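You operate a simulated robot arm through the tools that you are given. There is no shell and no other tool.

Carry out the task below with a simulated robot arm. There is one attempt and no reset: what you move stays moved.

## Task
Fit the stopper, run warm water to the high line and squirt in washing-up liquid.
Fine: use both taps, turn them off and put the bottle back. Set down upright: washing-up liquid.
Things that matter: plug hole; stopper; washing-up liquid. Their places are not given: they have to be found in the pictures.

Only the result counts: the job must be done as asked and must still hold three seconds after the hand-in. Knocking over, shifting, dropping, spilling or breaking anything else fails it. Lids that push on must go on centred and level and be pressed home; caps that screw on are set level and turned clockwise until they are tight.

## Robot
A 7-joint arm with a two-finger parallel gripper, fixed in place. Base frame: the origin is on the floor under the middle of its stand, x ahead of it, y to its left, z up; the work surface is at about z = 74.6. Readings come in cm, degrees, newtons and seconds.
It reaches about 124.7 cm from its shoulder. Its first joint turns from -132.0 to 132.0 degrees. Payload 3.91 kg.
Tool frame: the origin (TCP) lies between the finger pads and is the grasp point; the fingertips stand 3 cm ahead of it; z points along the fingers, y is the line along which they close. Largest opening 11 cm; finger width 2, thickness 1; the body of the gripper, 4.8 by 11.2 cm, starts 5.5 cm behind the TCP.
Orientation is that of the tool frame in the base frame, as [roll, pitch, yaw] about the fixed x, y, z axes, in that order (R = Rz(yaw) Ry(pitch) Rx(roll)). With the fingers straight down and closing along the base's y, the tool's x points along the base's -x, its y along +y and its z along -z.

## Interface
- The arm moves only by the tool step_arm. Its arguments are lists of equal length, an entry for each row: "fingers": the finger opening in cm, from 0 to 11; "delta_pos": the shift along the tool's x, y, z in units of 300 mm (1.0 is 300 mm), a list of three; "rot": the turn, a rotation vector about the tool's x, y, z in units of 120 degrees (1.0 is 120 degrees), a list of three. In form: {"fingers": [fingers, ...], "delta_pos": [[dx, dy, dz], ...], "rot": [[wx, wy, wz], ...]}. A call has 1 to 20 rows; each row is the pose to reach, as a shift and turn from the pose commanded when the call began, along the tool's axes at that moment. A call with a number of a shift or a turn outside -1 to 1 is refused whole. A row lasts 0.2 s, in which the tool goes at most 5 cm and 8.6 degrees; a call with a longer step from one row to the next is refused whole, and so is a gripper value outside its range. A pose out of reach is approached as far as the arm can. The call stops where the force on the tool passes 40 N (or 10 N more than at its start, if that is more) or the arm is blocked; 0.2 s more then pass. Each finger travels about 10.8 cm/s and halts on what it meets, pressing with about 33 N; the grip force reading is that of the motor and also rises with nothing between the fingers. The clock runs only during rows and for 0.2 s after the last one: add rows that repeat a pose to give the fingers time. It gives the time, the measured TCP pose, the force on the tool (base axes), the opening and the grip force at its end, in the units of the frame above (readings bear some noise), with the torque about the TCP (base axes, N m) and any sound that the robot's microphone picked up, and new pictures: "pictures" is both (left out), scene, wrist or none.
- Cameras (640 x 400 px; columns grow to the right, rows downward): "scene" is fixed at [5.1, 49.97, 168.21]; the picture's right is [-0.22, -0.98, 0.00], its down [-0.75, 0.17, -0.64] and it looks along [0.62, -0.14, -0.77] (base axes); focal length 333 px, centre (320, 200). "wrist" rides on the gripper at [7.2, 1.7, -10.3] in the tool frame; the picture's right is [-0.23, 0.97, 0.00], its down [-0.76, -0.18, -0.62] and it looks along [-0.61, -0.14, 0.78] (tool axes); focal length 222 px, centre (320, 200).
- pixel_to_xyz(camera, pixels): for up to 12 pixels [column, row] of the newest picture of that camera ("zoom" is the newest enlarged one), the place [x, y, z] in the base frame of the surface seen there, good to about 0.2 cm. No time passes.
- close_up(camera, box): a new picture of the part [left, top, right, bottom] of that camera's present view, enlarged. No time passes.
- close_job(): hands the job in; it is judged then, once.

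Open the gripper and draw the arm clear of the work before you hand the job in, unless the task says otherwise.

The tools are called after ">>>" as name(argument=value, ...) on one line, values as JSON. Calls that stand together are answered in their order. step_arm: Moves the arm, as the interface text tells. Its arguments: {"type":"object","properties":{"fingers":{"type":"array","items":{"type":"number"}},"delta_pos":{"type":"array","items":{"type":"array","items":{"type":"number"}}},"rot":{"type":"array","items":{"type":"array","items":{"type":"number"}}},"pictures":{"type":"string","enum":["both","scene","wrist","none"]}},"required":["fingers","delta_pos","rot"]} The other tools are called the same way: pixel_to_xyz (camera, pixels) gives the place of the surface under pixels of a picture; close_up (camera, box) takes an enlarged picture of a part of a camera's view; close_job () hands the job in.

At the start:

```text
time: 0.0
tcp_pos: [42.86, 46.09, 126.75]
ee_rot: [180.0, 0.0, 179.9]
contact_force: [0.7, 0.0, 0.0]
torque: [-0.02, -0.05, -0.01]
width: 10.99
finger_force: 0.1
```

scene: 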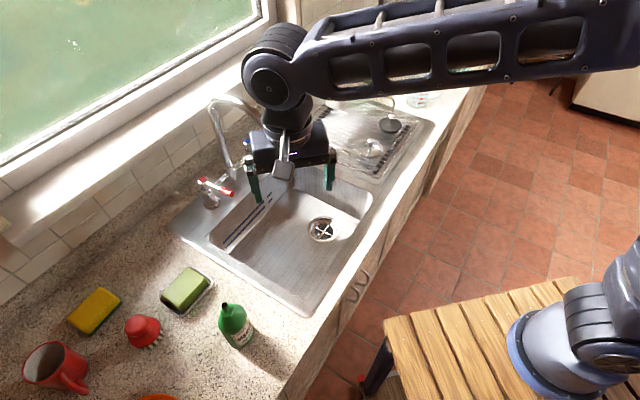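
wrist: 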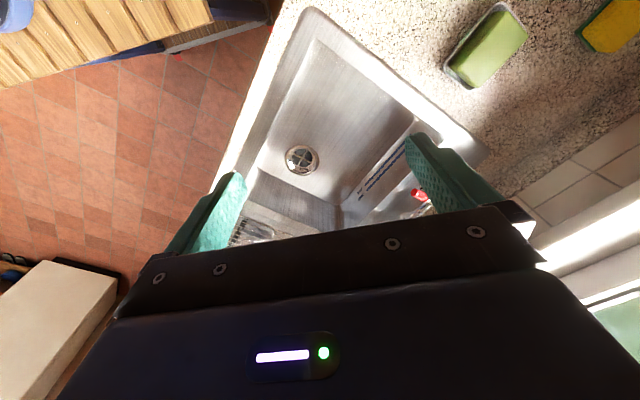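

The scene picture shows the sink with the plug hole near (323,229), a red-handled tap near (215,187), a dark round thing on the drainer near (390,122), and a green bottle near (235,325). I'll zoom in on these parts before moving.

>>> close_up(camera="scene", box=[160, 80, 320, 180])

>>> close_up(camera="scene", box=[320, 70, 480, 170])

>>> close_up(camera="scene", box=[160, 160, 320, 260])

>>> close_up(camera="scene", box=[100, 250, 340, 400])

>>> pixel_to_xyz(camera="scene", pixels=[[323, 229], [390, 122], [373, 148], [203, 180], [230, 193], [212, 200], [225, 307], [240, 335], [215, 105], [250, 110], [240, 225], [418, 98]])

```text
4.00 times, centred on (240, 130) of scene
```

zoom: 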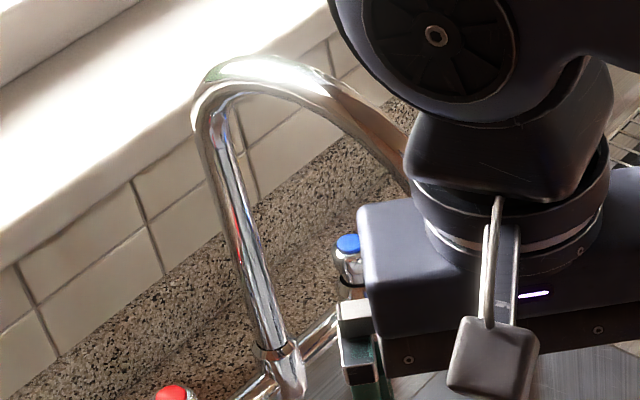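

```text
4.00 times, centred on (400, 120) of scene
```

zoom: 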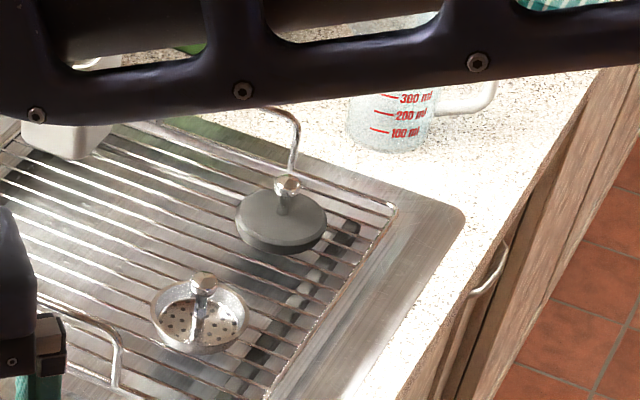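

```text
4.00 times, centred on (240, 210) of scene
```

zoom: 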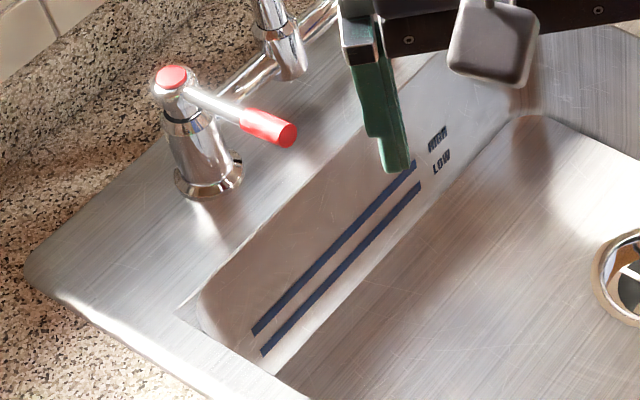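

```text
2.67 times, centred on (220, 325) of scene
```

zoom: 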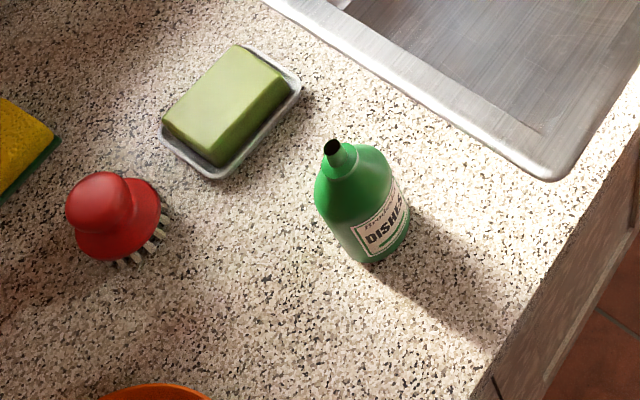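

```text
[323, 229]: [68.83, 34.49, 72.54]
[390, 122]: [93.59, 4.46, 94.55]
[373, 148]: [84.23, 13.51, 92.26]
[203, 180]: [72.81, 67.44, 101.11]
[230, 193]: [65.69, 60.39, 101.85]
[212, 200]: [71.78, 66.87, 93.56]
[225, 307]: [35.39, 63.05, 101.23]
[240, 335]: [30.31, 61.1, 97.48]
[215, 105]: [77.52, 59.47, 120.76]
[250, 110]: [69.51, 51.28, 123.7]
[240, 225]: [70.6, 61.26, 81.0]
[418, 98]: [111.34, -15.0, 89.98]
```

The solid dark stopper with a knob sits on the drying rack around (93.6,4.5,94.5) and a perforated strainer is next to it. I'll measure more points around the stopper, plug hole, taps and bottle.

>>> pixel_to_xyz(camera="scene", pixels=[[392, 116], [382, 126], [401, 126], [390, 132], [410, 140], [405, 110], [290, 305], [190, 225], [260, 350], [160, 240], [300, 250], [350, 190]])

>>> pixel_to_xyz(camera="scene", pixels=[[248, 141], [231, 175], [210, 205], [222, 240], [264, 201], [226, 248], [267, 207], [309, 229], [337, 229], [323, 219], [323, 241], [318, 232]])

>>> close_up(camera="scene", box=[283, 205, 363, 255])

>>> close_up(camera="scene", box=[360, 95, 424, 135])

```text
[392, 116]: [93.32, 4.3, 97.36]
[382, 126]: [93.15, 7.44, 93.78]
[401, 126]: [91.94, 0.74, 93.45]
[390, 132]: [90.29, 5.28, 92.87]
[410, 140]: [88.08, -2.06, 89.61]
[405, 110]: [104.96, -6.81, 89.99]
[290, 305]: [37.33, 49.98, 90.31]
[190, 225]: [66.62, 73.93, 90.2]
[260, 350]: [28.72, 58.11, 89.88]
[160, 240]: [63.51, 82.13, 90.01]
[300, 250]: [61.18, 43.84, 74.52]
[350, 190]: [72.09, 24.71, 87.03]
```

```text
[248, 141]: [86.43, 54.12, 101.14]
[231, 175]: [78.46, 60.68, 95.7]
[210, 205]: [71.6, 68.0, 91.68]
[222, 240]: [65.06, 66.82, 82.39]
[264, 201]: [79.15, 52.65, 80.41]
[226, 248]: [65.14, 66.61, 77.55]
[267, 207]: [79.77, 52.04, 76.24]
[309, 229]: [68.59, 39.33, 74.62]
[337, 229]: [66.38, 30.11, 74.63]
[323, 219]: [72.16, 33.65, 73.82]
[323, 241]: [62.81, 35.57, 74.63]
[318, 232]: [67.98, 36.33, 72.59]
```

```text
8.00 times, centred on (323, 230) of scene
```

zoom: 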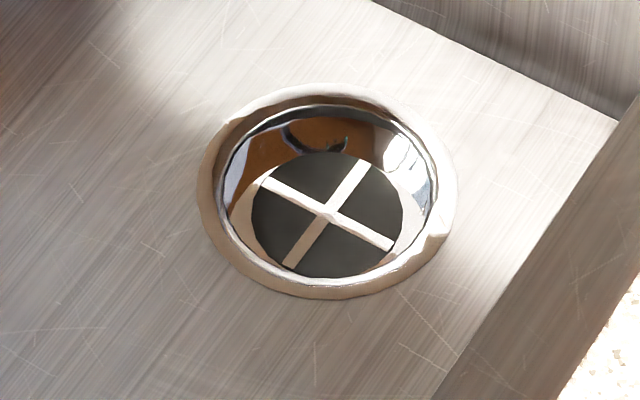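

```text
10.00 times, centred on (392, 115) of scene
```

zoom: 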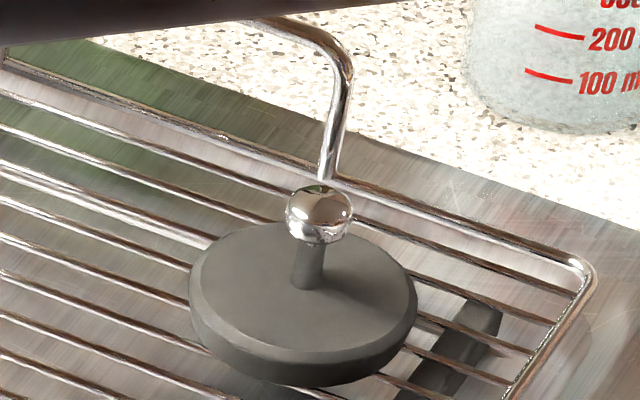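

The stopper's knob is at about (93.3,4.3,97.5), the plug hole centre at about (67.5,34.7,74.6), and the counter is at z≈90. I'll move the arm in -y, away from the spout and towards the drainer, so the wrist camera can see the stopper and the scene camera can see the taps.

>>> step_arm(fingers=[11, 11, 11, 11, 11, 11, 11, 11], delta_pos=[[-0.03, -0.125, 0], [-0.06, -0.25, 0], [-0.12, -0.375, 0], [-0.2, -0.5, 0], [-0.28, -0.625, 0], [-0.36, -0.75, 0], [-0.44, -0.875, 0], [-0.52, -1.0, 0]], rot=[[0, 0, 0], [0, 0, 0], [0, 0, 0], [0, 0, 0], [0, 0, 0], [0, 0, 0], [0, 0, 0], [0, 0, 0]], pictures="both")

```text
time: 1.8
tcp_pos: [58.62, 16.16, 126.78]
ee_rot: [-180.0, 0.1, -180.0]
contact_force: [0.5, 0.9, 1.0]
torque: [-0.05, -0.04, 0.01]
width: 10.99
finger_force: 0.0
```

scene: 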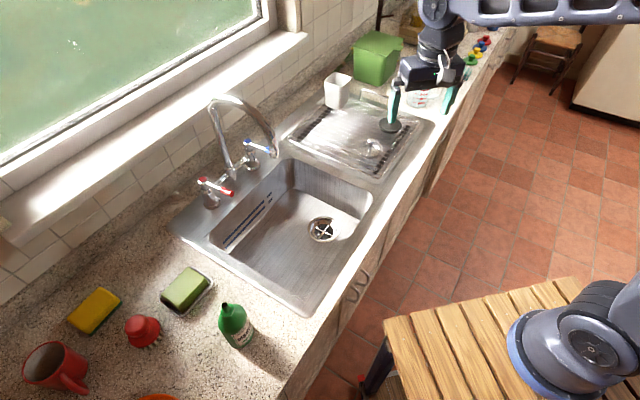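
wrist: 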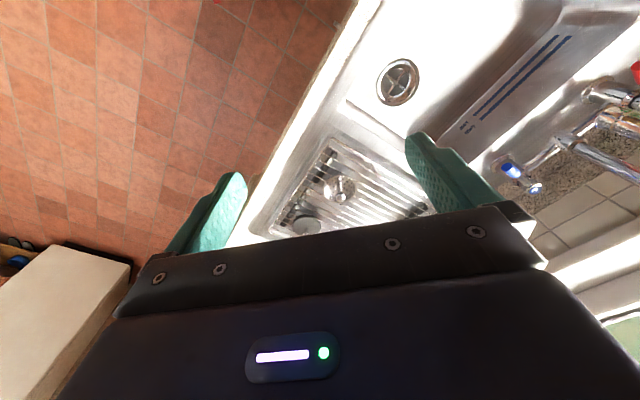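

The view of the sink is now clear: taps around (215,187) and (255,145), spout tip near (272,155). I'll zoom in on the taps, the level marks and the rack, and measure the tap levers and spout.

>>> close_up(camera="scene", box=[176, 85, 304, 165])

>>> close_up(camera="scene", box=[180, 130, 308, 210])

>>> close_up(camera="scene", box=[208, 180, 288, 260])

>>> close_up(camera="scene", box=[280, 90, 440, 190])

>>> pixel_to_xyz(camera="scene", pixels=[[203, 180], [218, 187], [231, 193], [247, 141], [257, 147], [267, 150], [213, 100], [235, 97], [258, 112], [272, 135], [272, 154], [211, 201]])

```text
5.00 times, centred on (240, 125) of scene
```

zoom: 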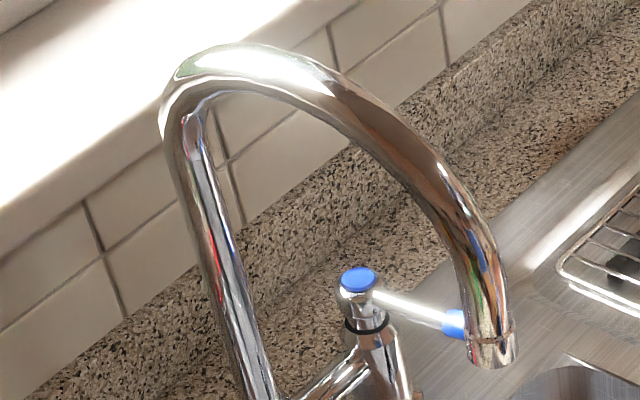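

```text
5.00 times, centred on (244, 170) of scene
```

zoom: 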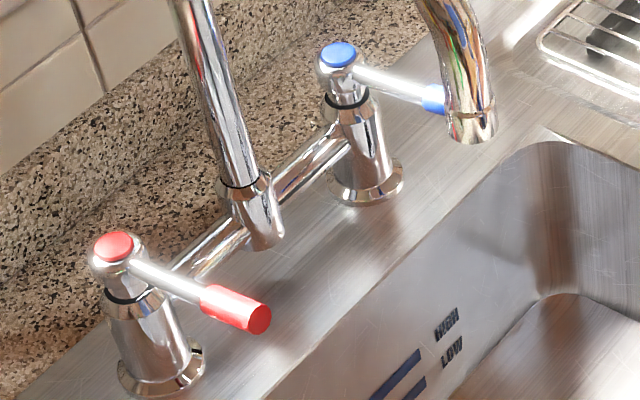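

```text
5.00 times, centred on (248, 220) of scene
```

zoom: 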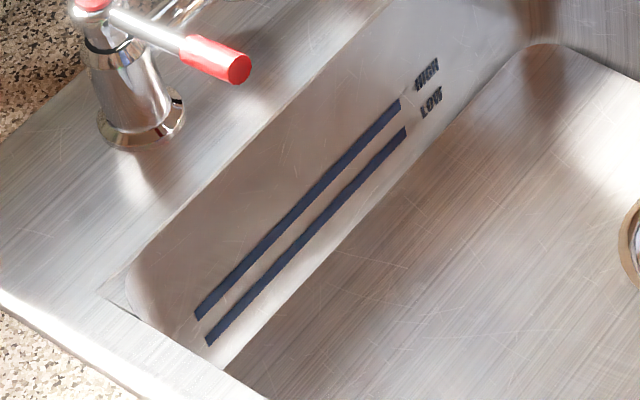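

```text
4.00 times, centred on (360, 140) of scene
```

zoom: 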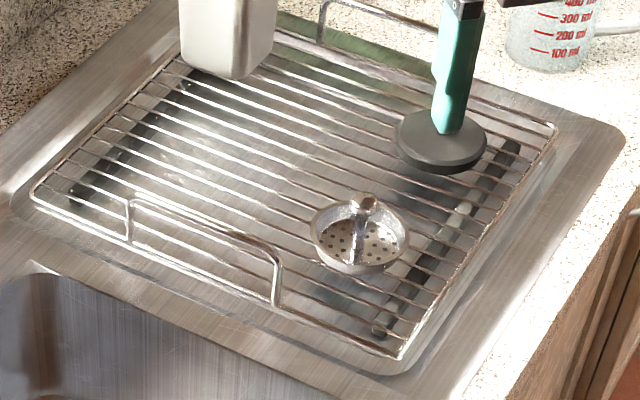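

```text
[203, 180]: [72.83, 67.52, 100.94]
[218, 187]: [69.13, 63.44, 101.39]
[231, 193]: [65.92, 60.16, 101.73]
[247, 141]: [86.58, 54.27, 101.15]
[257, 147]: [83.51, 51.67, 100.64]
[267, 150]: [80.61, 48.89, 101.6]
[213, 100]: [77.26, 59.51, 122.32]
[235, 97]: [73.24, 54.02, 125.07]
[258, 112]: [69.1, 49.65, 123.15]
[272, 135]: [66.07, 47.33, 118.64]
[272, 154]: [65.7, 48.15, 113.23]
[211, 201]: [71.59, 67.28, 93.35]
```

The spout already points over the basin, at (65.7,48.2,113). The levers point out at z≈101.5 from hubs at (73,67.3) and (86.7,54.2). I'll measure the basin rim and floor corners, the rack handles and the level lines.

>>> pixel_to_xyz(camera="scene", pixels=[[211, 237], [303, 307], [374, 192], [284, 162], [345, 250], [340, 256], [356, 225], [330, 282], [362, 205], [288, 195], [228, 255], [300, 300]])

>>> pixel_to_xyz(camera="scene", pixels=[[248, 243], [288, 200], [288, 203], [248, 253], [289, 206], [250, 248], [268, 222], [268, 224], [269, 230], [296, 195], [298, 201], [270, 240]])

>>> pixel_to_xyz(camera="scene", pixels=[[361, 92], [361, 100], [312, 141], [332, 150], [349, 160], [349, 165], [371, 143], [360, 148], [382, 148], [370, 150], [410, 130], [380, 176]])

```text
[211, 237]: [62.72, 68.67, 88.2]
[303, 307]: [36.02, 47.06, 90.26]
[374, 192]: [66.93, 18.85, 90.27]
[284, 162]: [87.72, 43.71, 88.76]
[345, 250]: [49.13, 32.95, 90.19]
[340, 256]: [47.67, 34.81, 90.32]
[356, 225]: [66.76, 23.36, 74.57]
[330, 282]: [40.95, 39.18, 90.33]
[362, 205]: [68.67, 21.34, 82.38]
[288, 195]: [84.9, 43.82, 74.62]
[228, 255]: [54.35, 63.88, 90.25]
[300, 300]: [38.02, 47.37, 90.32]
```

```text
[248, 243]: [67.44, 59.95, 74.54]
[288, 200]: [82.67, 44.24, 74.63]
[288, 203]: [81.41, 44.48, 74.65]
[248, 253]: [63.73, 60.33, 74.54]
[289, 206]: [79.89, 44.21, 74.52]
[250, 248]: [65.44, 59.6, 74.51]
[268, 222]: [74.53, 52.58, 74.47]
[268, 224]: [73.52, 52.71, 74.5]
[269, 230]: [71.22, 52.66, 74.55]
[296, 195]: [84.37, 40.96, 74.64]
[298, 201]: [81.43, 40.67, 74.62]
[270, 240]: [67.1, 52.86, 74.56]
```

```text
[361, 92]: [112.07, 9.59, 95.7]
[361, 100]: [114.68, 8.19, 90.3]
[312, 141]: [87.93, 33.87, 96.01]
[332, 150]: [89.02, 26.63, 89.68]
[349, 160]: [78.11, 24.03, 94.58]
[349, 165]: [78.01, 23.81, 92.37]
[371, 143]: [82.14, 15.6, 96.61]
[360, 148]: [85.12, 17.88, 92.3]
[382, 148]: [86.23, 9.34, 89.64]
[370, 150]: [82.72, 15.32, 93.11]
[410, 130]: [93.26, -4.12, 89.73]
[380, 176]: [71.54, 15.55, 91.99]
```

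The floor spans at least 8.7 cm to the front wall and about 10 cm to the end wall from the plug hole, so there is room for the gripper. I'll zoom on the level lines and read their heights.

>>> close_up(camera="scene", box=[212, 190, 276, 255])

>>> pixel_to_xyz(camera="scene", pixels=[[224, 243], [234, 233], [244, 222], [254, 211], [262, 203], [226, 248], [236, 237], [246, 226], [256, 216], [264, 207], [269, 196], [271, 201]])

```text
6.15 times, centred on (244, 222) of scene
```

zoom: 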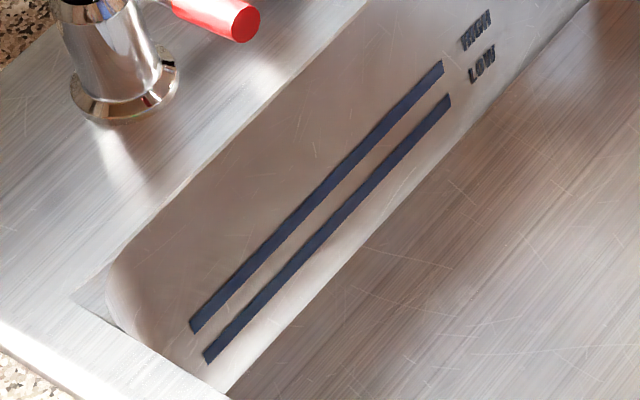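

```text
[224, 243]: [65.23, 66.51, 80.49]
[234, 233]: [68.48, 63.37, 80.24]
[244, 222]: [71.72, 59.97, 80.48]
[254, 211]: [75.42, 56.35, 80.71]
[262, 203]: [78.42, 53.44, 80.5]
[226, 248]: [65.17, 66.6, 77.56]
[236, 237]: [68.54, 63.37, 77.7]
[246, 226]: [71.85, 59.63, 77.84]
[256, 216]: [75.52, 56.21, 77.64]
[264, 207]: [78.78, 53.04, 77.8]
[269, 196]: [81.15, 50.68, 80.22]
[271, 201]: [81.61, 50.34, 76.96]
```

The HIGH line is at z≈80.5 and the LOW line at 77.8, and the sink axes lie at 45° to the base. I'll move towards the stopper at about (93,4), lowering and yawing 45° so the camera sits on the open side.

>>> step_arm(fingers=[11, 11, 11, 11, 9, 8, 7, 6, 6], delta_pos=[[-0.12, -0.05, 0.03], [-0.24, -0.1, 0.07], [-0.36, -0.15, 0.11], [-0.48, -0.2, 0.16], [-0.6, -0.25, 0.21], [-0.73, -0.3, 0.26], [-0.86, -0.34, 0.31], [-1.0, -0.36, 0.36], [-1.0, -0.36, 0.36]], rot=[[0, 0, 0.047], [0, 0, 0.094], [0, 0, 0.14], [0, 0, 0.187], [0, 0, 0.234], [0, 0, 0.28], [0, 0, 0.328], [0, 0, 0.375], [0, 0, 0.375]], pictures="both")

```text
time: 3.8
tcp_pos: [88.64, 5.38, 116.07]
ee_rot: [179.8, 0.0, 134.9]
contact_force: [-0.3, -0.1, 0.3]
torque: [0.02, -0.04, -0.02]
width: 6.01
finger_force: 0.0
```

scene: 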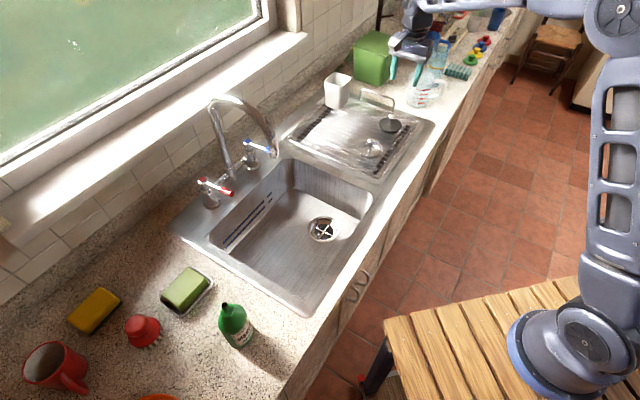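
wrist: 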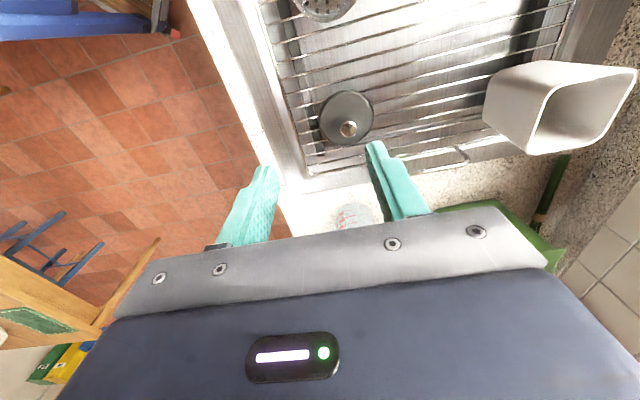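

The stopper knob is at (347,128) in the wrist view. I'll zoom in on it and measure knob, disc and rack heights.

>>> close_up(camera="wrist", box=[307, 90, 387, 140])

>>> close_up(camera="scene", box=[340, 85, 436, 145])

>>> pixel_to_xyz(camera="wrist", pixels=[[348, 127], [348, 131], [345, 128], [352, 128], [330, 105], [365, 105], [347, 95], [322, 118], [372, 118], [345, 140], [462, 158], [340, 172]])

>>> pixel_to_xyz(camera="scene", pixels=[[392, 115], [392, 117], [391, 122], [382, 122], [400, 122], [388, 130], [393, 97], [362, 91], [393, 108]])

```text
8.00 times, centred on (347, 115) of wrist
```

zoom: 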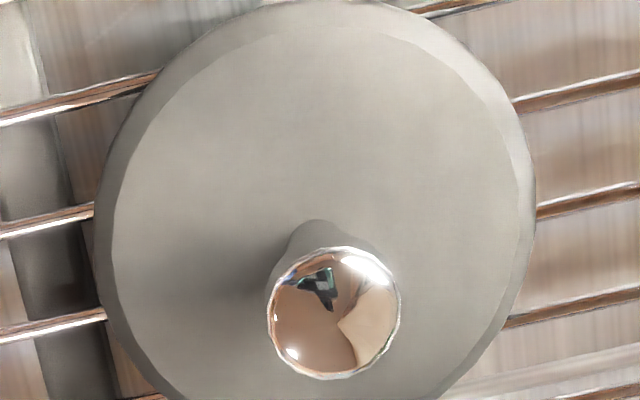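

```text
6.67 times, centred on (388, 115) of scene
```

zoom: 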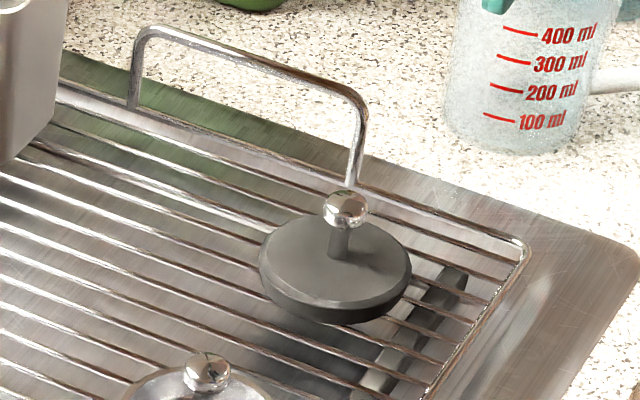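

```text
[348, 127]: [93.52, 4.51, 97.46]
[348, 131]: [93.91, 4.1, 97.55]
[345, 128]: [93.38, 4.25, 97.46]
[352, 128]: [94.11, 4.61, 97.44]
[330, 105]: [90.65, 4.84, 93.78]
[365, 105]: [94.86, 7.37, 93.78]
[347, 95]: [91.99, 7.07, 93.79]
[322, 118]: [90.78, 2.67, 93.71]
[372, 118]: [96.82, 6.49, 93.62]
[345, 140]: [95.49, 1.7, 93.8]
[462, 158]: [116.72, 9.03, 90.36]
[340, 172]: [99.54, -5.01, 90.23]
```

```text
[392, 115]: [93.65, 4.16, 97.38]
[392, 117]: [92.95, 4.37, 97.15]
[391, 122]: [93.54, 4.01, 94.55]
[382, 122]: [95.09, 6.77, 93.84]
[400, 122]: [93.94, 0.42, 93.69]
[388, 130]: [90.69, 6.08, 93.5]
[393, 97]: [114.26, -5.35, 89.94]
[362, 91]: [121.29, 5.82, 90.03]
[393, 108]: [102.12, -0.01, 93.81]
```

The disc top is at z=93.8 and the knob's ball is centred at about (93.65,4.3,96.7). I'll line up above it with a 5 cm opening and descend to z≈101 for a check.

>>> step_arm(fingers=[6, 5.5, 5, 5, 5, 5, 5], delta_pos=[[-0.072, 0.046, 0.05], [-0.1435, 0.0926, 0.12], [-0.1435, 0.0926, 0.22], [-0.1435, 0.0926, 0.32], [-0.1435, 0.0926, 0.42], [-0.1435, 0.0926, 0.5], [-0.1435, 0.0926, 0.5]], rot=[[0, 0, 0], [0, 0, 0], [0, 0, 0], [0, 0, 0], [0, 0, 0], [0, 0, 0], [0, 0, 0]], pictures="both")

```text
time: 5.4
tcp_pos: [93.62, 4.2, 100.91]
ee_rot: [179.9, 0.0, 135.1]
contact_force: [-0.6, 1.0, 0.2]
torque: [0.01, -0.02, 0.02]
width: 4.99
finger_force: 0.0
```

scene: 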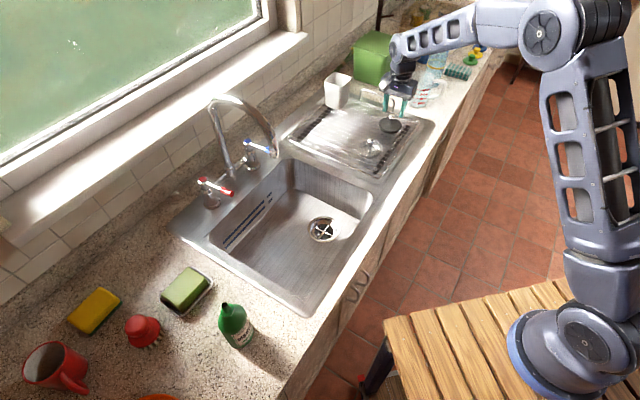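
wrist: 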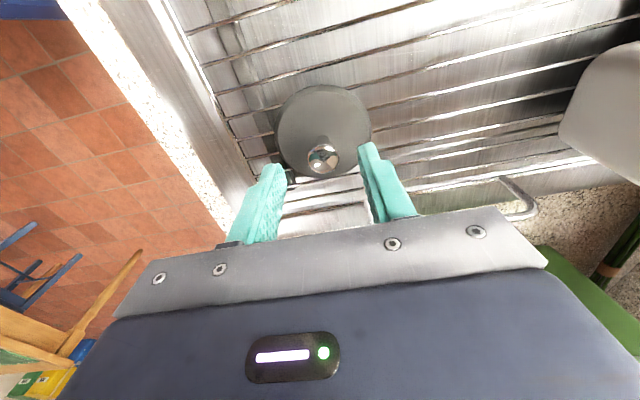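

The knob at (323,158) is centred between the fingers. I'll descend 3.3 cm to z≈97.6 and close on it.

>>> step_arm(fingers=[5, 5, 5, 3, 1, 0, 0, 0], delta_pos=[[0, 0, 0.055], [0, 0, 0.11], [0, 0, 0.11], [0, 0, 0.11], [0, 0, 0.11], [0, 0, 0.11], [0, 0, 0.11], [0, 0, 0.11]], rot=[[0, 0, 0], [0, 0, 0], [0, 0, 0], [0, 0, 0], [0, 0, 0], [0, 0, 0], [0, 0, 0], [0, 0, 0]], pictures="both")

```text
time: 7.2
tcp_pos: [93.48, 4.13, 97.75]
ee_rot: [179.9, 0.1, 135.0]
contact_force: [2.4, 1.2, 2.9]
torque: [-0.03, -0.04, 0.0]
width: 2.15
finger_force: 32.9
```

scene: 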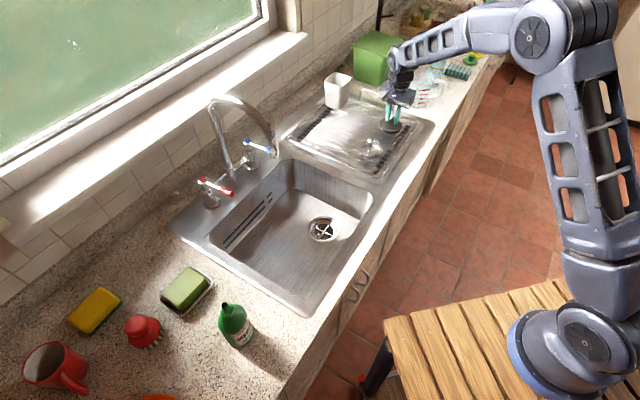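
wrist: 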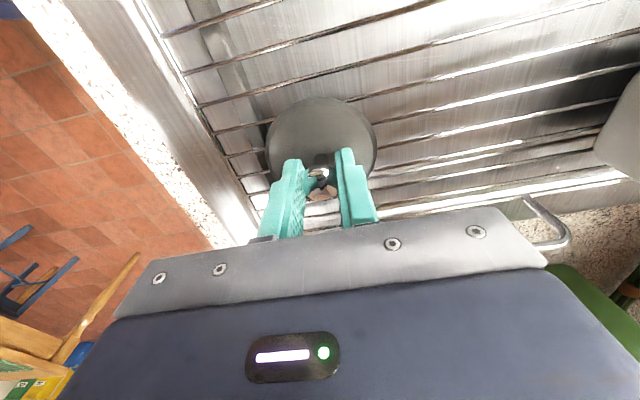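

The knob is gripped (width 2.15, 33 N). I'll lift straight up 15 cm, then travel towards the plug hole.

>>> step_arm(fingers=[0, 0, 0, 0, 0, 0, 0, 0, 0, 0, 0, 0, 0, 0], delta_pos=[[0, 0, -0.06], [0, 0, -0.16], [0, 0, -0.27], [0, 0, -0.38], [0, 0, -0.47], [0.05, 0.01, -0.5], [0.15, 0.02, -0.5], [0.27, 0.03, -0.5], [0.4, 0.04, -0.5], [0.54, 0.06, -0.5], [0.68, 0.08, -0.5], [0.8, 0.1, -0.5], [0.9, 0.1, -0.5], [0.95, 0.108, -0.5]], rot=[[0, 0, 0], [0, 0, 0], [0, 0, 0], [0, 0, 0], [0, 0, 0], [0, 0, 0], [0, 0, 0], [0, 0, 0], [0, 0, 0], [0, 0, 0], [0, 0, 0], [0, 0, 0], [0, 0, 0], [0, 0, 0]], pictures="both")

```text
time: 10.2
tcp_pos: [75.66, 26.64, 112.81]
ee_rot: [179.9, 0.1, 135.0]
contact_force: [-0.4, -0.5, -0.8]
torque: [0.03, 0.01, -0.02]
width: 2.13
finger_force: 33.0
```

scene: 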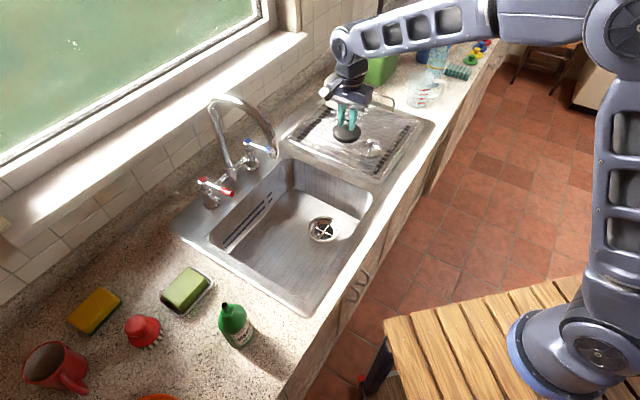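
wrist: 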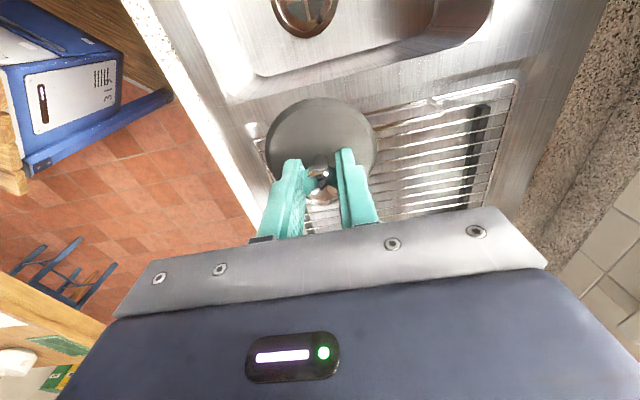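

The stopper is held and level. I'll zoom on the plug hole again to fix its centre and on the held stopper to check its tilt and shape.

>>> close_up(camera="scene", box=[315, 90, 379, 150])

>>> close_up(camera="scene", box=[299, 215, 347, 245])

>>> pixel_to_xyz(camera="zoom", pixels=[[125, 180], [140, 120], [220, 50], [340, 15], [470, 50], [535, 120], [535, 220], [480, 300], [350, 355], [250, 340], [160, 260], [330, 180]])

>>> pixel_to_xyz(camera="wrist", pixels=[[290, 110], [320, 102], [350, 110], [275, 140], [370, 140], [320, 172]])

```text
6.67 times, centred on (347, 120) of scene
```

zoom: 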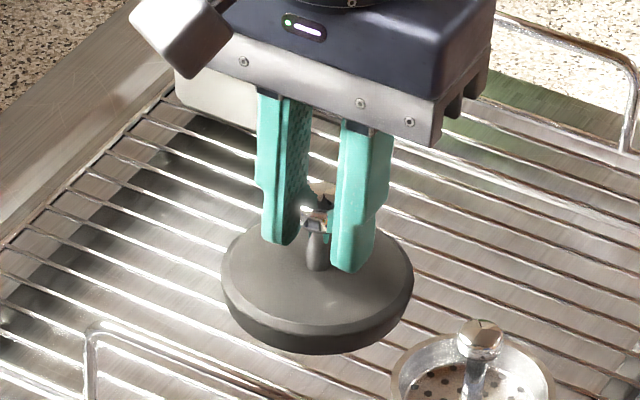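

```text
13.33 times, centred on (323, 230) of scene
```

zoom: 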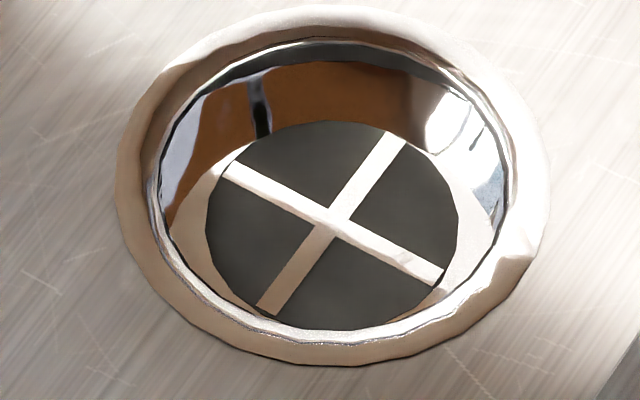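

```text
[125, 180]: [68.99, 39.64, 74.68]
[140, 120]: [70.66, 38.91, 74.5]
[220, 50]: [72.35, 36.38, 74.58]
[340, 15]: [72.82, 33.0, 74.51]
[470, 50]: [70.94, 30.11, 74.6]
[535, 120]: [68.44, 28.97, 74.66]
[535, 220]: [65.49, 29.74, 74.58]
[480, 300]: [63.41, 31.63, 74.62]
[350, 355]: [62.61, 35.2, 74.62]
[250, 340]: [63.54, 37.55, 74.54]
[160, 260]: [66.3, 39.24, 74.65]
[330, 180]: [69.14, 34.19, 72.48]
```

```text
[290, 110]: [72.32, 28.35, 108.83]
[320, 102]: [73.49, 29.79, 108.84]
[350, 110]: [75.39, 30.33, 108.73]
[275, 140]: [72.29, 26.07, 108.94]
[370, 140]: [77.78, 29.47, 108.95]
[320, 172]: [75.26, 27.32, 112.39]
```

The flange ring fits a circle centred near (67.8,34.4), with an inner lip of about 9.1 cm and a grille at z≈72.5. I'll measure the held disc's edge to get its offset from the TCP.

>>> close_up(camera="wrist", box=[256, 90, 384, 170])

>>> pixel_to_xyz(camera="wrist", pixels=[[268, 130], [272, 118], [282, 107], [295, 101], [310, 98], [325, 98], [340, 101], [355, 107], [367, 118], [373, 130], [374, 145], [268, 145]])

```text
5.00 times, centred on (320, 130) of wrist
```

zoom: 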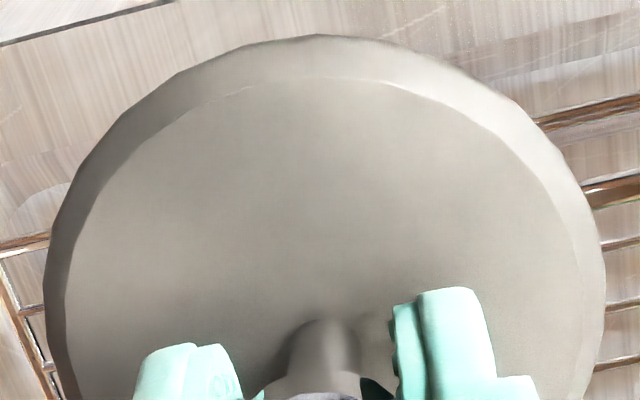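

```text
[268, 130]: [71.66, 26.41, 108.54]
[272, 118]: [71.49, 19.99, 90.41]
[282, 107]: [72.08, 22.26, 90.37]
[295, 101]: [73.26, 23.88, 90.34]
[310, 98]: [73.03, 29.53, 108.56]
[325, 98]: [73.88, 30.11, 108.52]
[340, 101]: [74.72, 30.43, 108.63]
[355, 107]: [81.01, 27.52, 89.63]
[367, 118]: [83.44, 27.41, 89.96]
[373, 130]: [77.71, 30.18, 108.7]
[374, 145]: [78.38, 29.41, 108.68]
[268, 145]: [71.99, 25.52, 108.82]
```

The held disc's centre matches the TCP to about 0.1 cm. I'll move over the plug hole at (67.8,34.4) and lower to z≈85 for a look.

>>> step_arm(fingers=[0, 0, 0, 0, 0, 0, 0, 0, 0, 0, 0, 0], delta_pos=[[0.1, 0, 0], [0.22, -0.001, 0], [0.33, -0.002, 0], [0.368, -0.002, 0.08], [0.368, -0.002, 0.2], [0.368, -0.002, 0.33], [0.368, -0.002, 0.46], [0.368, -0.002, 0.6], [0.368, -0.002, 0.72], [0.368, -0.002, 0.84], [0.368, -0.002, 0.92], [0.368, -0.002, 0.92]], rot=[[0, 0, 0], [0, 0, 0], [0, 0, 0], [0, 0, 0], [0, 0, 0], [0, 0, 0], [0, 0, 0], [0, 0, 0], [0, 0, 0], [0, 0, 0], [0, 0, 0], [0, 0, 0]], pictures="both")

```text
time: 12.8
tcp_pos: [67.75, 34.4, 85.0]
ee_rot: [179.9, 0.1, 135.0]
contact_force: [-0.8, 0.8, -1.0]
torque: [0.01, 0.0, -0.02]
width: 2.12
finger_force: 33.2
```

scene: 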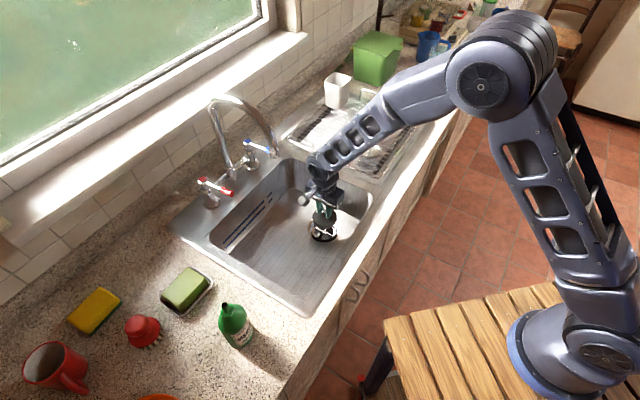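
wrist: 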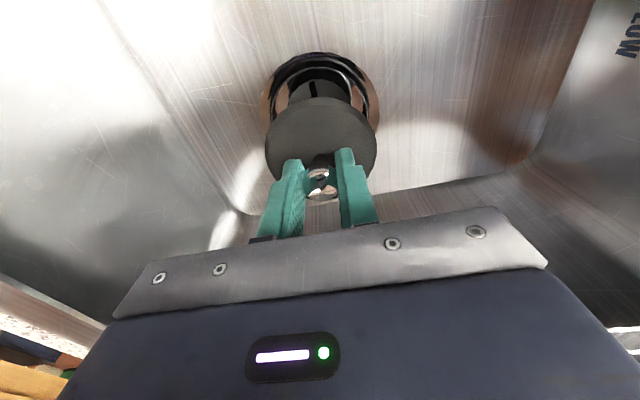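

The disc hangs over the ring with columns matching (ring 260–381, disc 265–377). I'll check the ring position from the wrist camera before lowering further.

>>> close_up(camera="wrist", box=[240, 40, 400, 140])

>>> pixel_to_xyz(camera="wrist", pixels=[[264, 90], [268, 76], [280, 63], [300, 55], [320, 53], [340, 56], [360, 65], [372, 77], [378, 92], [378, 105], [320, 90], [263, 105]])

>>> close_up(camera="scene", box=[283, 195, 363, 245])

```text
4.00 times, centred on (320, 90) of wrist
```

zoom: 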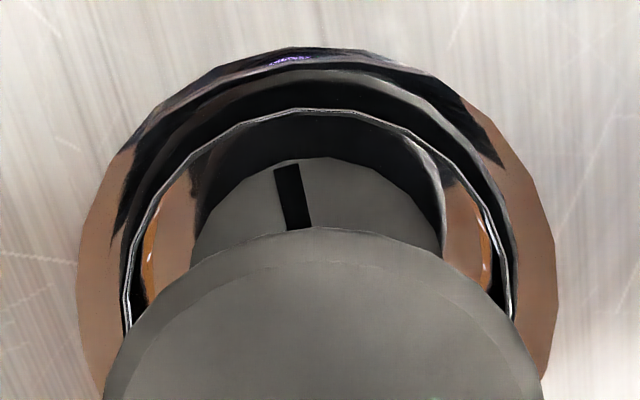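

```text
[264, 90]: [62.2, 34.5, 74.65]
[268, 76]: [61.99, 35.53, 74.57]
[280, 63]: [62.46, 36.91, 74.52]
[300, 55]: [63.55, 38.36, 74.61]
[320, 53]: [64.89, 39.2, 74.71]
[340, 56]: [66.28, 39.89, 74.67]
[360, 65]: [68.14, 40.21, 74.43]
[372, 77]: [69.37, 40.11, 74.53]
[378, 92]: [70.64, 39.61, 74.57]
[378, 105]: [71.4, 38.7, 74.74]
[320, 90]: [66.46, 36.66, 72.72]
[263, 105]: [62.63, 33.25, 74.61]
```

```text
8.00 times, centred on (323, 220) of scene
```

zoom: 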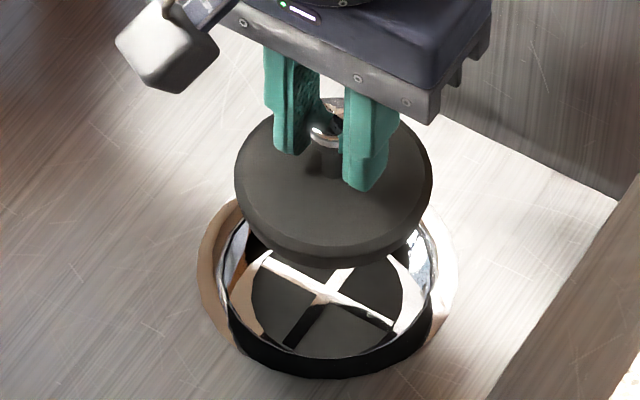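

The wrist and scene measurements agree on the ring centre to about 0.3 cm, near (67.6,34.6). I'll nudge 0.2 cm that way and lower to where the disc bottom is just at the rim, then compare again.

>>> step_arm(fingers=[0, 0, 0, 0], delta_pos=[[0.0067, 0.001, 0.05], [0.0067, 0.001, 0.1], [0.0067, 0.001, 0.14], [0.0067, 0.001, 0.14]], rot=[[0, 0, 0], [0, 0, 0], [0, 0, 0], [0, 0, 0]], pictures="both")

>>> close_up(camera="scene", box=[291, 205, 355, 245])

>>> close_up(camera="wrist", box=[240, 60, 400, 160])

```text
time: 13.8
tcp_pos: [67.76, 34.61, 80.98]
ee_rot: [179.9, 0.0, 135.0]
contact_force: [0.1, -0.7, -0.4]
torque: [-0.02, -0.01, -0.03]
width: 2.13
finger_force: 33.2
```

scene: 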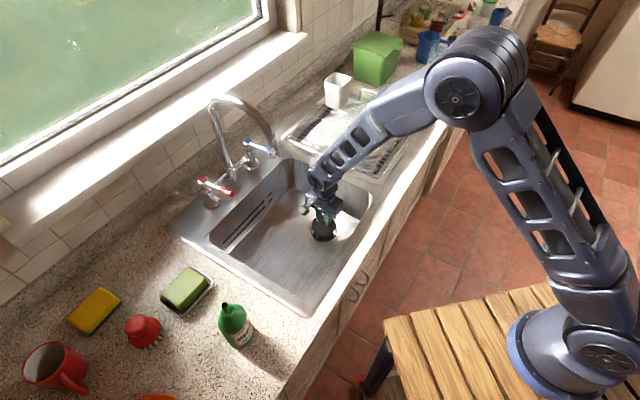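
wrist: 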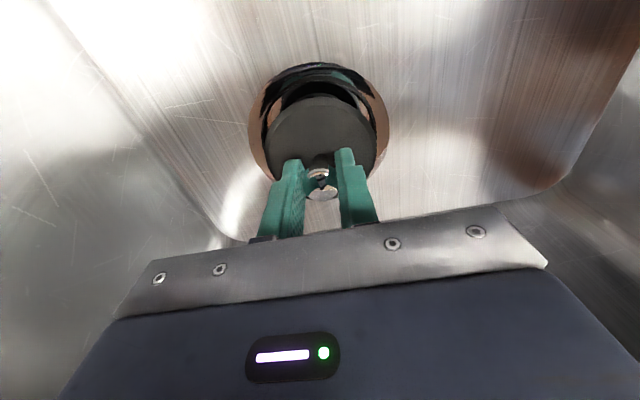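

```text
10.00 times, centred on (323, 225) of scene
```

zoom: 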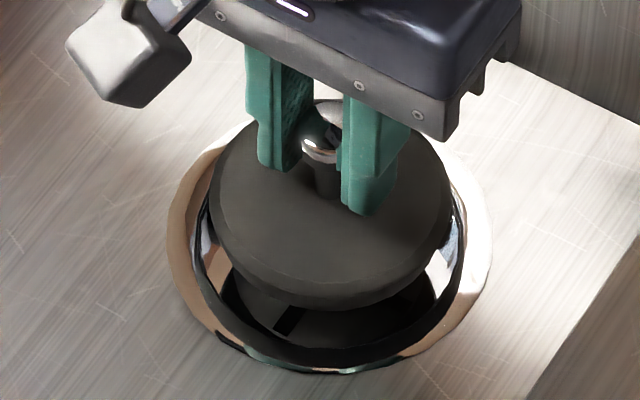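

```text
4.00 times, centred on (320, 110) of wrist
```

zoom: 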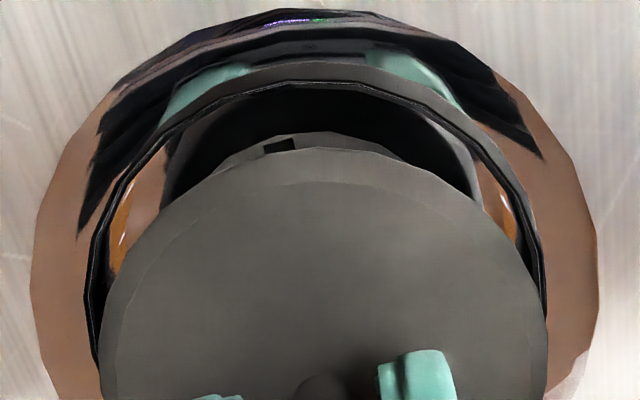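

In the scene zoom the disc (210–453) and ring (166–492) line up, and the wrist zoom suggests a 0.15 cm shift towards tool -y. I'll apply that and lower slowly into the hole, watching for contact force.

>>> step_arm(fingers=[0, 0, 0, 0, 0, 0, 0], delta_pos=[[0, -0.005, 0.02], [0, -0.005, 0.04], [0, -0.005, 0.06], [0, -0.005, 0.075], [0, -0.005, 0.09], [0, -0.005, 0.1], [0, -0.005, 0.11]], rot=[[0, 0, 0], [0, 0, 0], [0, 0, 0], [0, 0, 0], [0, 0, 0], [0, 0, 0], [0, 0, 0]], pictures="both")

>>> close_up(camera="scene", box=[291, 205, 355, 245])

>>> close_up(camera="wrist", box=[240, 60, 400, 160])

```text
time: 15.2
tcp_pos: [67.53, 34.54, 78.12]
ee_rot: [179.8, 0.0, 135.0]
contact_force: [-7.7, -6.9, 18.6]
torque: [0.04, 0.28, 0.08]
width: 2.12
finger_force: 33.7
stopped in row 7: the force on the tool passed its limit at 47 N (the readings are from after the stop); the commanded pose is now the measured one
```

scene: 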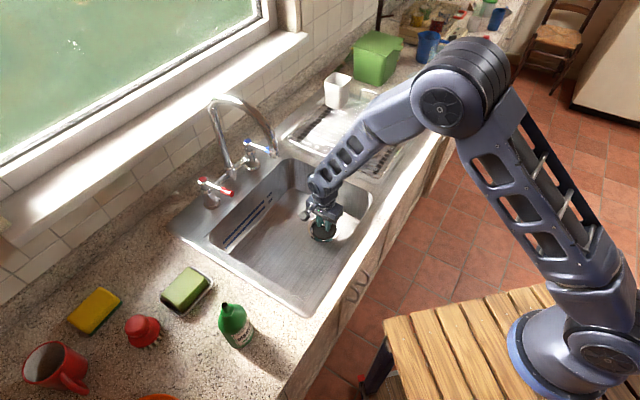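
wrist: 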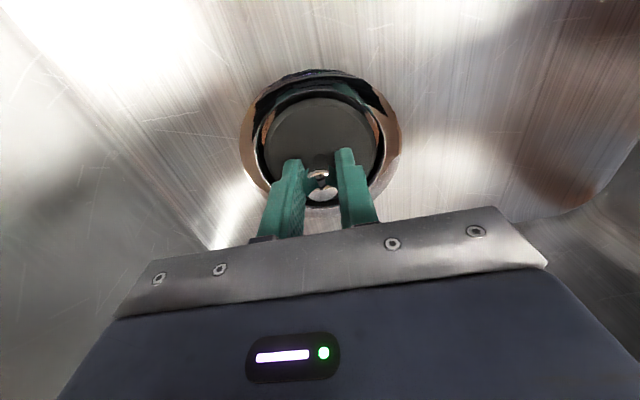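

```text
10.00 times, centred on (323, 225) of scene
```

zoom: 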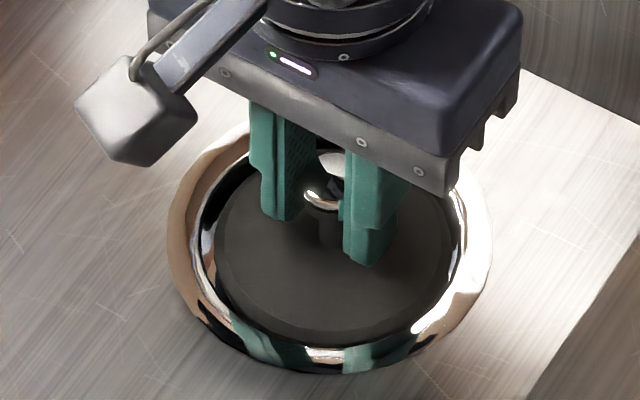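

```text
4.00 times, centred on (320, 110) of wrist
```

zoom: 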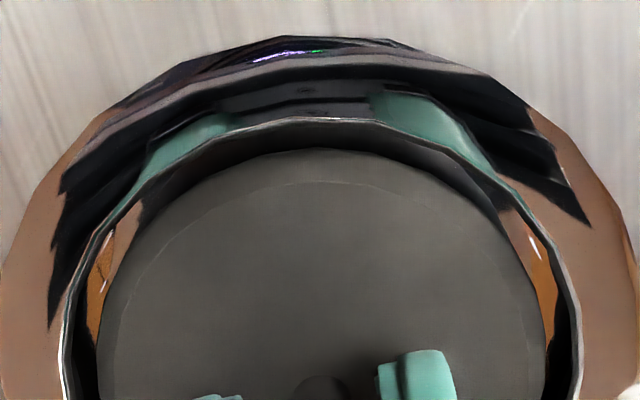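

The stopper is in the bowl, with the disc top at about 74.1 and the bottom near the seat, but there is a sideways force of about 10 N towards tool -y. I'll ease sideways 0.12 cm to relieve it and press down again gently.

>>> step_arm(fingers=[0, 0, 0, 0], delta_pos=[[0, -0.002, -0.003], [0, -0.004, -0.003], [0, -0.004, 0.002], [0, -0.004, 0.006]], rot=[[0, 0, 0], [0, 0, 0], [0, 0, 0], [0, 0, 0]], pictures="none")

```text
time: 16.2
tcp_pos: [67.72, 34.54, 78.13]
ee_rot: [179.6, 0.0, 135.0]
contact_force: [-6.9, -4.0, 15.4]
torque: [-0.22, 0.19, 0.0]
width: 2.12
finger_force: 33.2
stopped in row 4: the force on the tool passed its limit at 44 N (the readings are from after the stop); the commanded pose is now the measured one
```

It won't go deeper than z≈78.13 at 44 N, so it seems seated. I'll open the fingers to 5 cm and look at it.

>>> step_arm(fingers=[2.5, 4, 5, 5, 5], delta_pos=[[0, 0, 0], [0, 0, 0], [0, 0, 0], [0, 0, -0.03], [0, 0, -0.1]], rot=[[0, 0, 0], [0, 0, 0], [0, 0, 0], [0, 0, 0], [0, 0, 0]], pictures="both")

>>> close_up(camera="scene", box=[291, 210, 355, 250])

>>> close_up(camera="wrist", box=[240, 60, 400, 160])

>>> pixel_to_xyz(camera="wrist", pixels=[[290, 105], [320, 100], [350, 105], [280, 120], [360, 120], [320, 120], [320, 150], [275, 140], [365, 140], [322, 160], [285, 150], [355, 150]])

```text
time: 17.4
tcp_pos: [67.73, 34.52, 81.21]
ee_rot: [179.6, 0.0, 135.1]
contact_force: [0.0, 0.4, 0.1]
torque: [0.02, 0.01, -0.05]
width: 5.02
finger_force: 0.0
```

scene: 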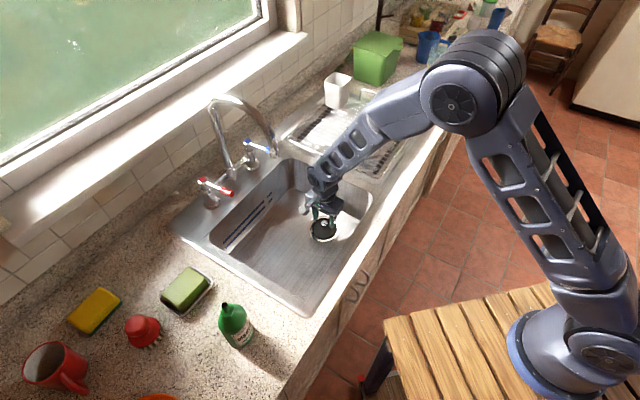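
wrist: 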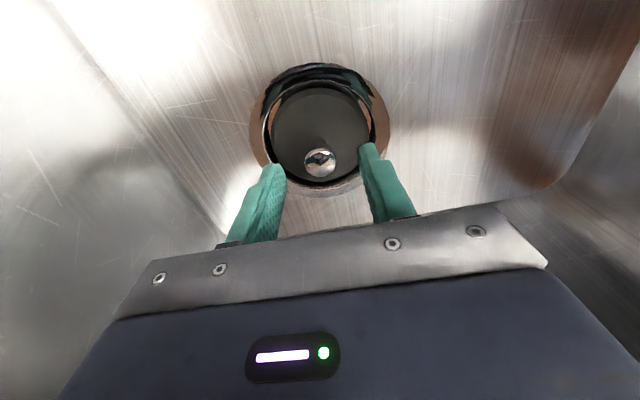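

```text
10.00 times, centred on (323, 230) of scene
```

zoom: 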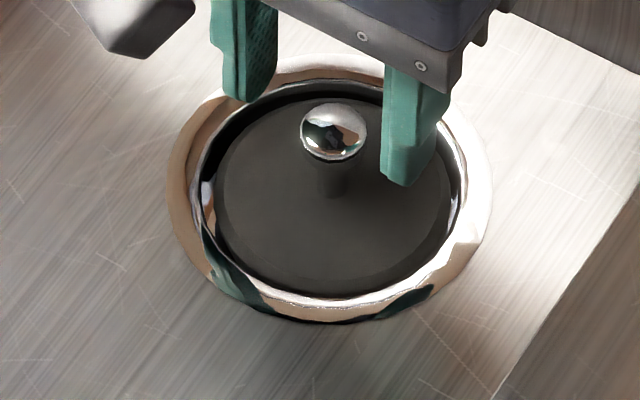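

```text
4.00 times, centred on (320, 110) of wrist
```

zoom: 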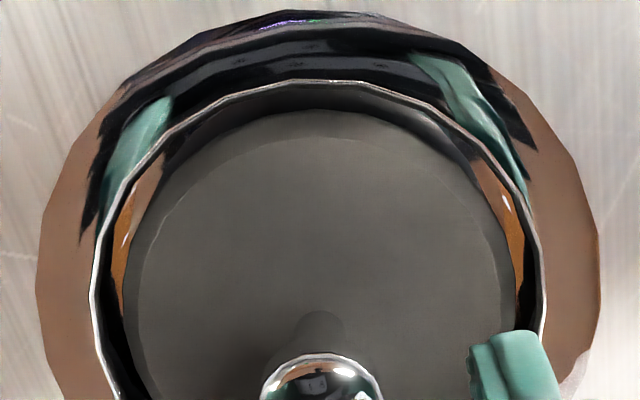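

```text
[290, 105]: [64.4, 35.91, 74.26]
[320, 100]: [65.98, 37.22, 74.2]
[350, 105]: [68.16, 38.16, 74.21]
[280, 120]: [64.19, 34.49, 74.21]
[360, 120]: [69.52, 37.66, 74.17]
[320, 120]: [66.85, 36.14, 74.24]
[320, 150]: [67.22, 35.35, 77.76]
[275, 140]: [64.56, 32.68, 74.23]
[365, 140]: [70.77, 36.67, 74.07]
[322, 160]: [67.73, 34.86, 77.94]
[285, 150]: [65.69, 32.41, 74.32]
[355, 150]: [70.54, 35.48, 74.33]
```

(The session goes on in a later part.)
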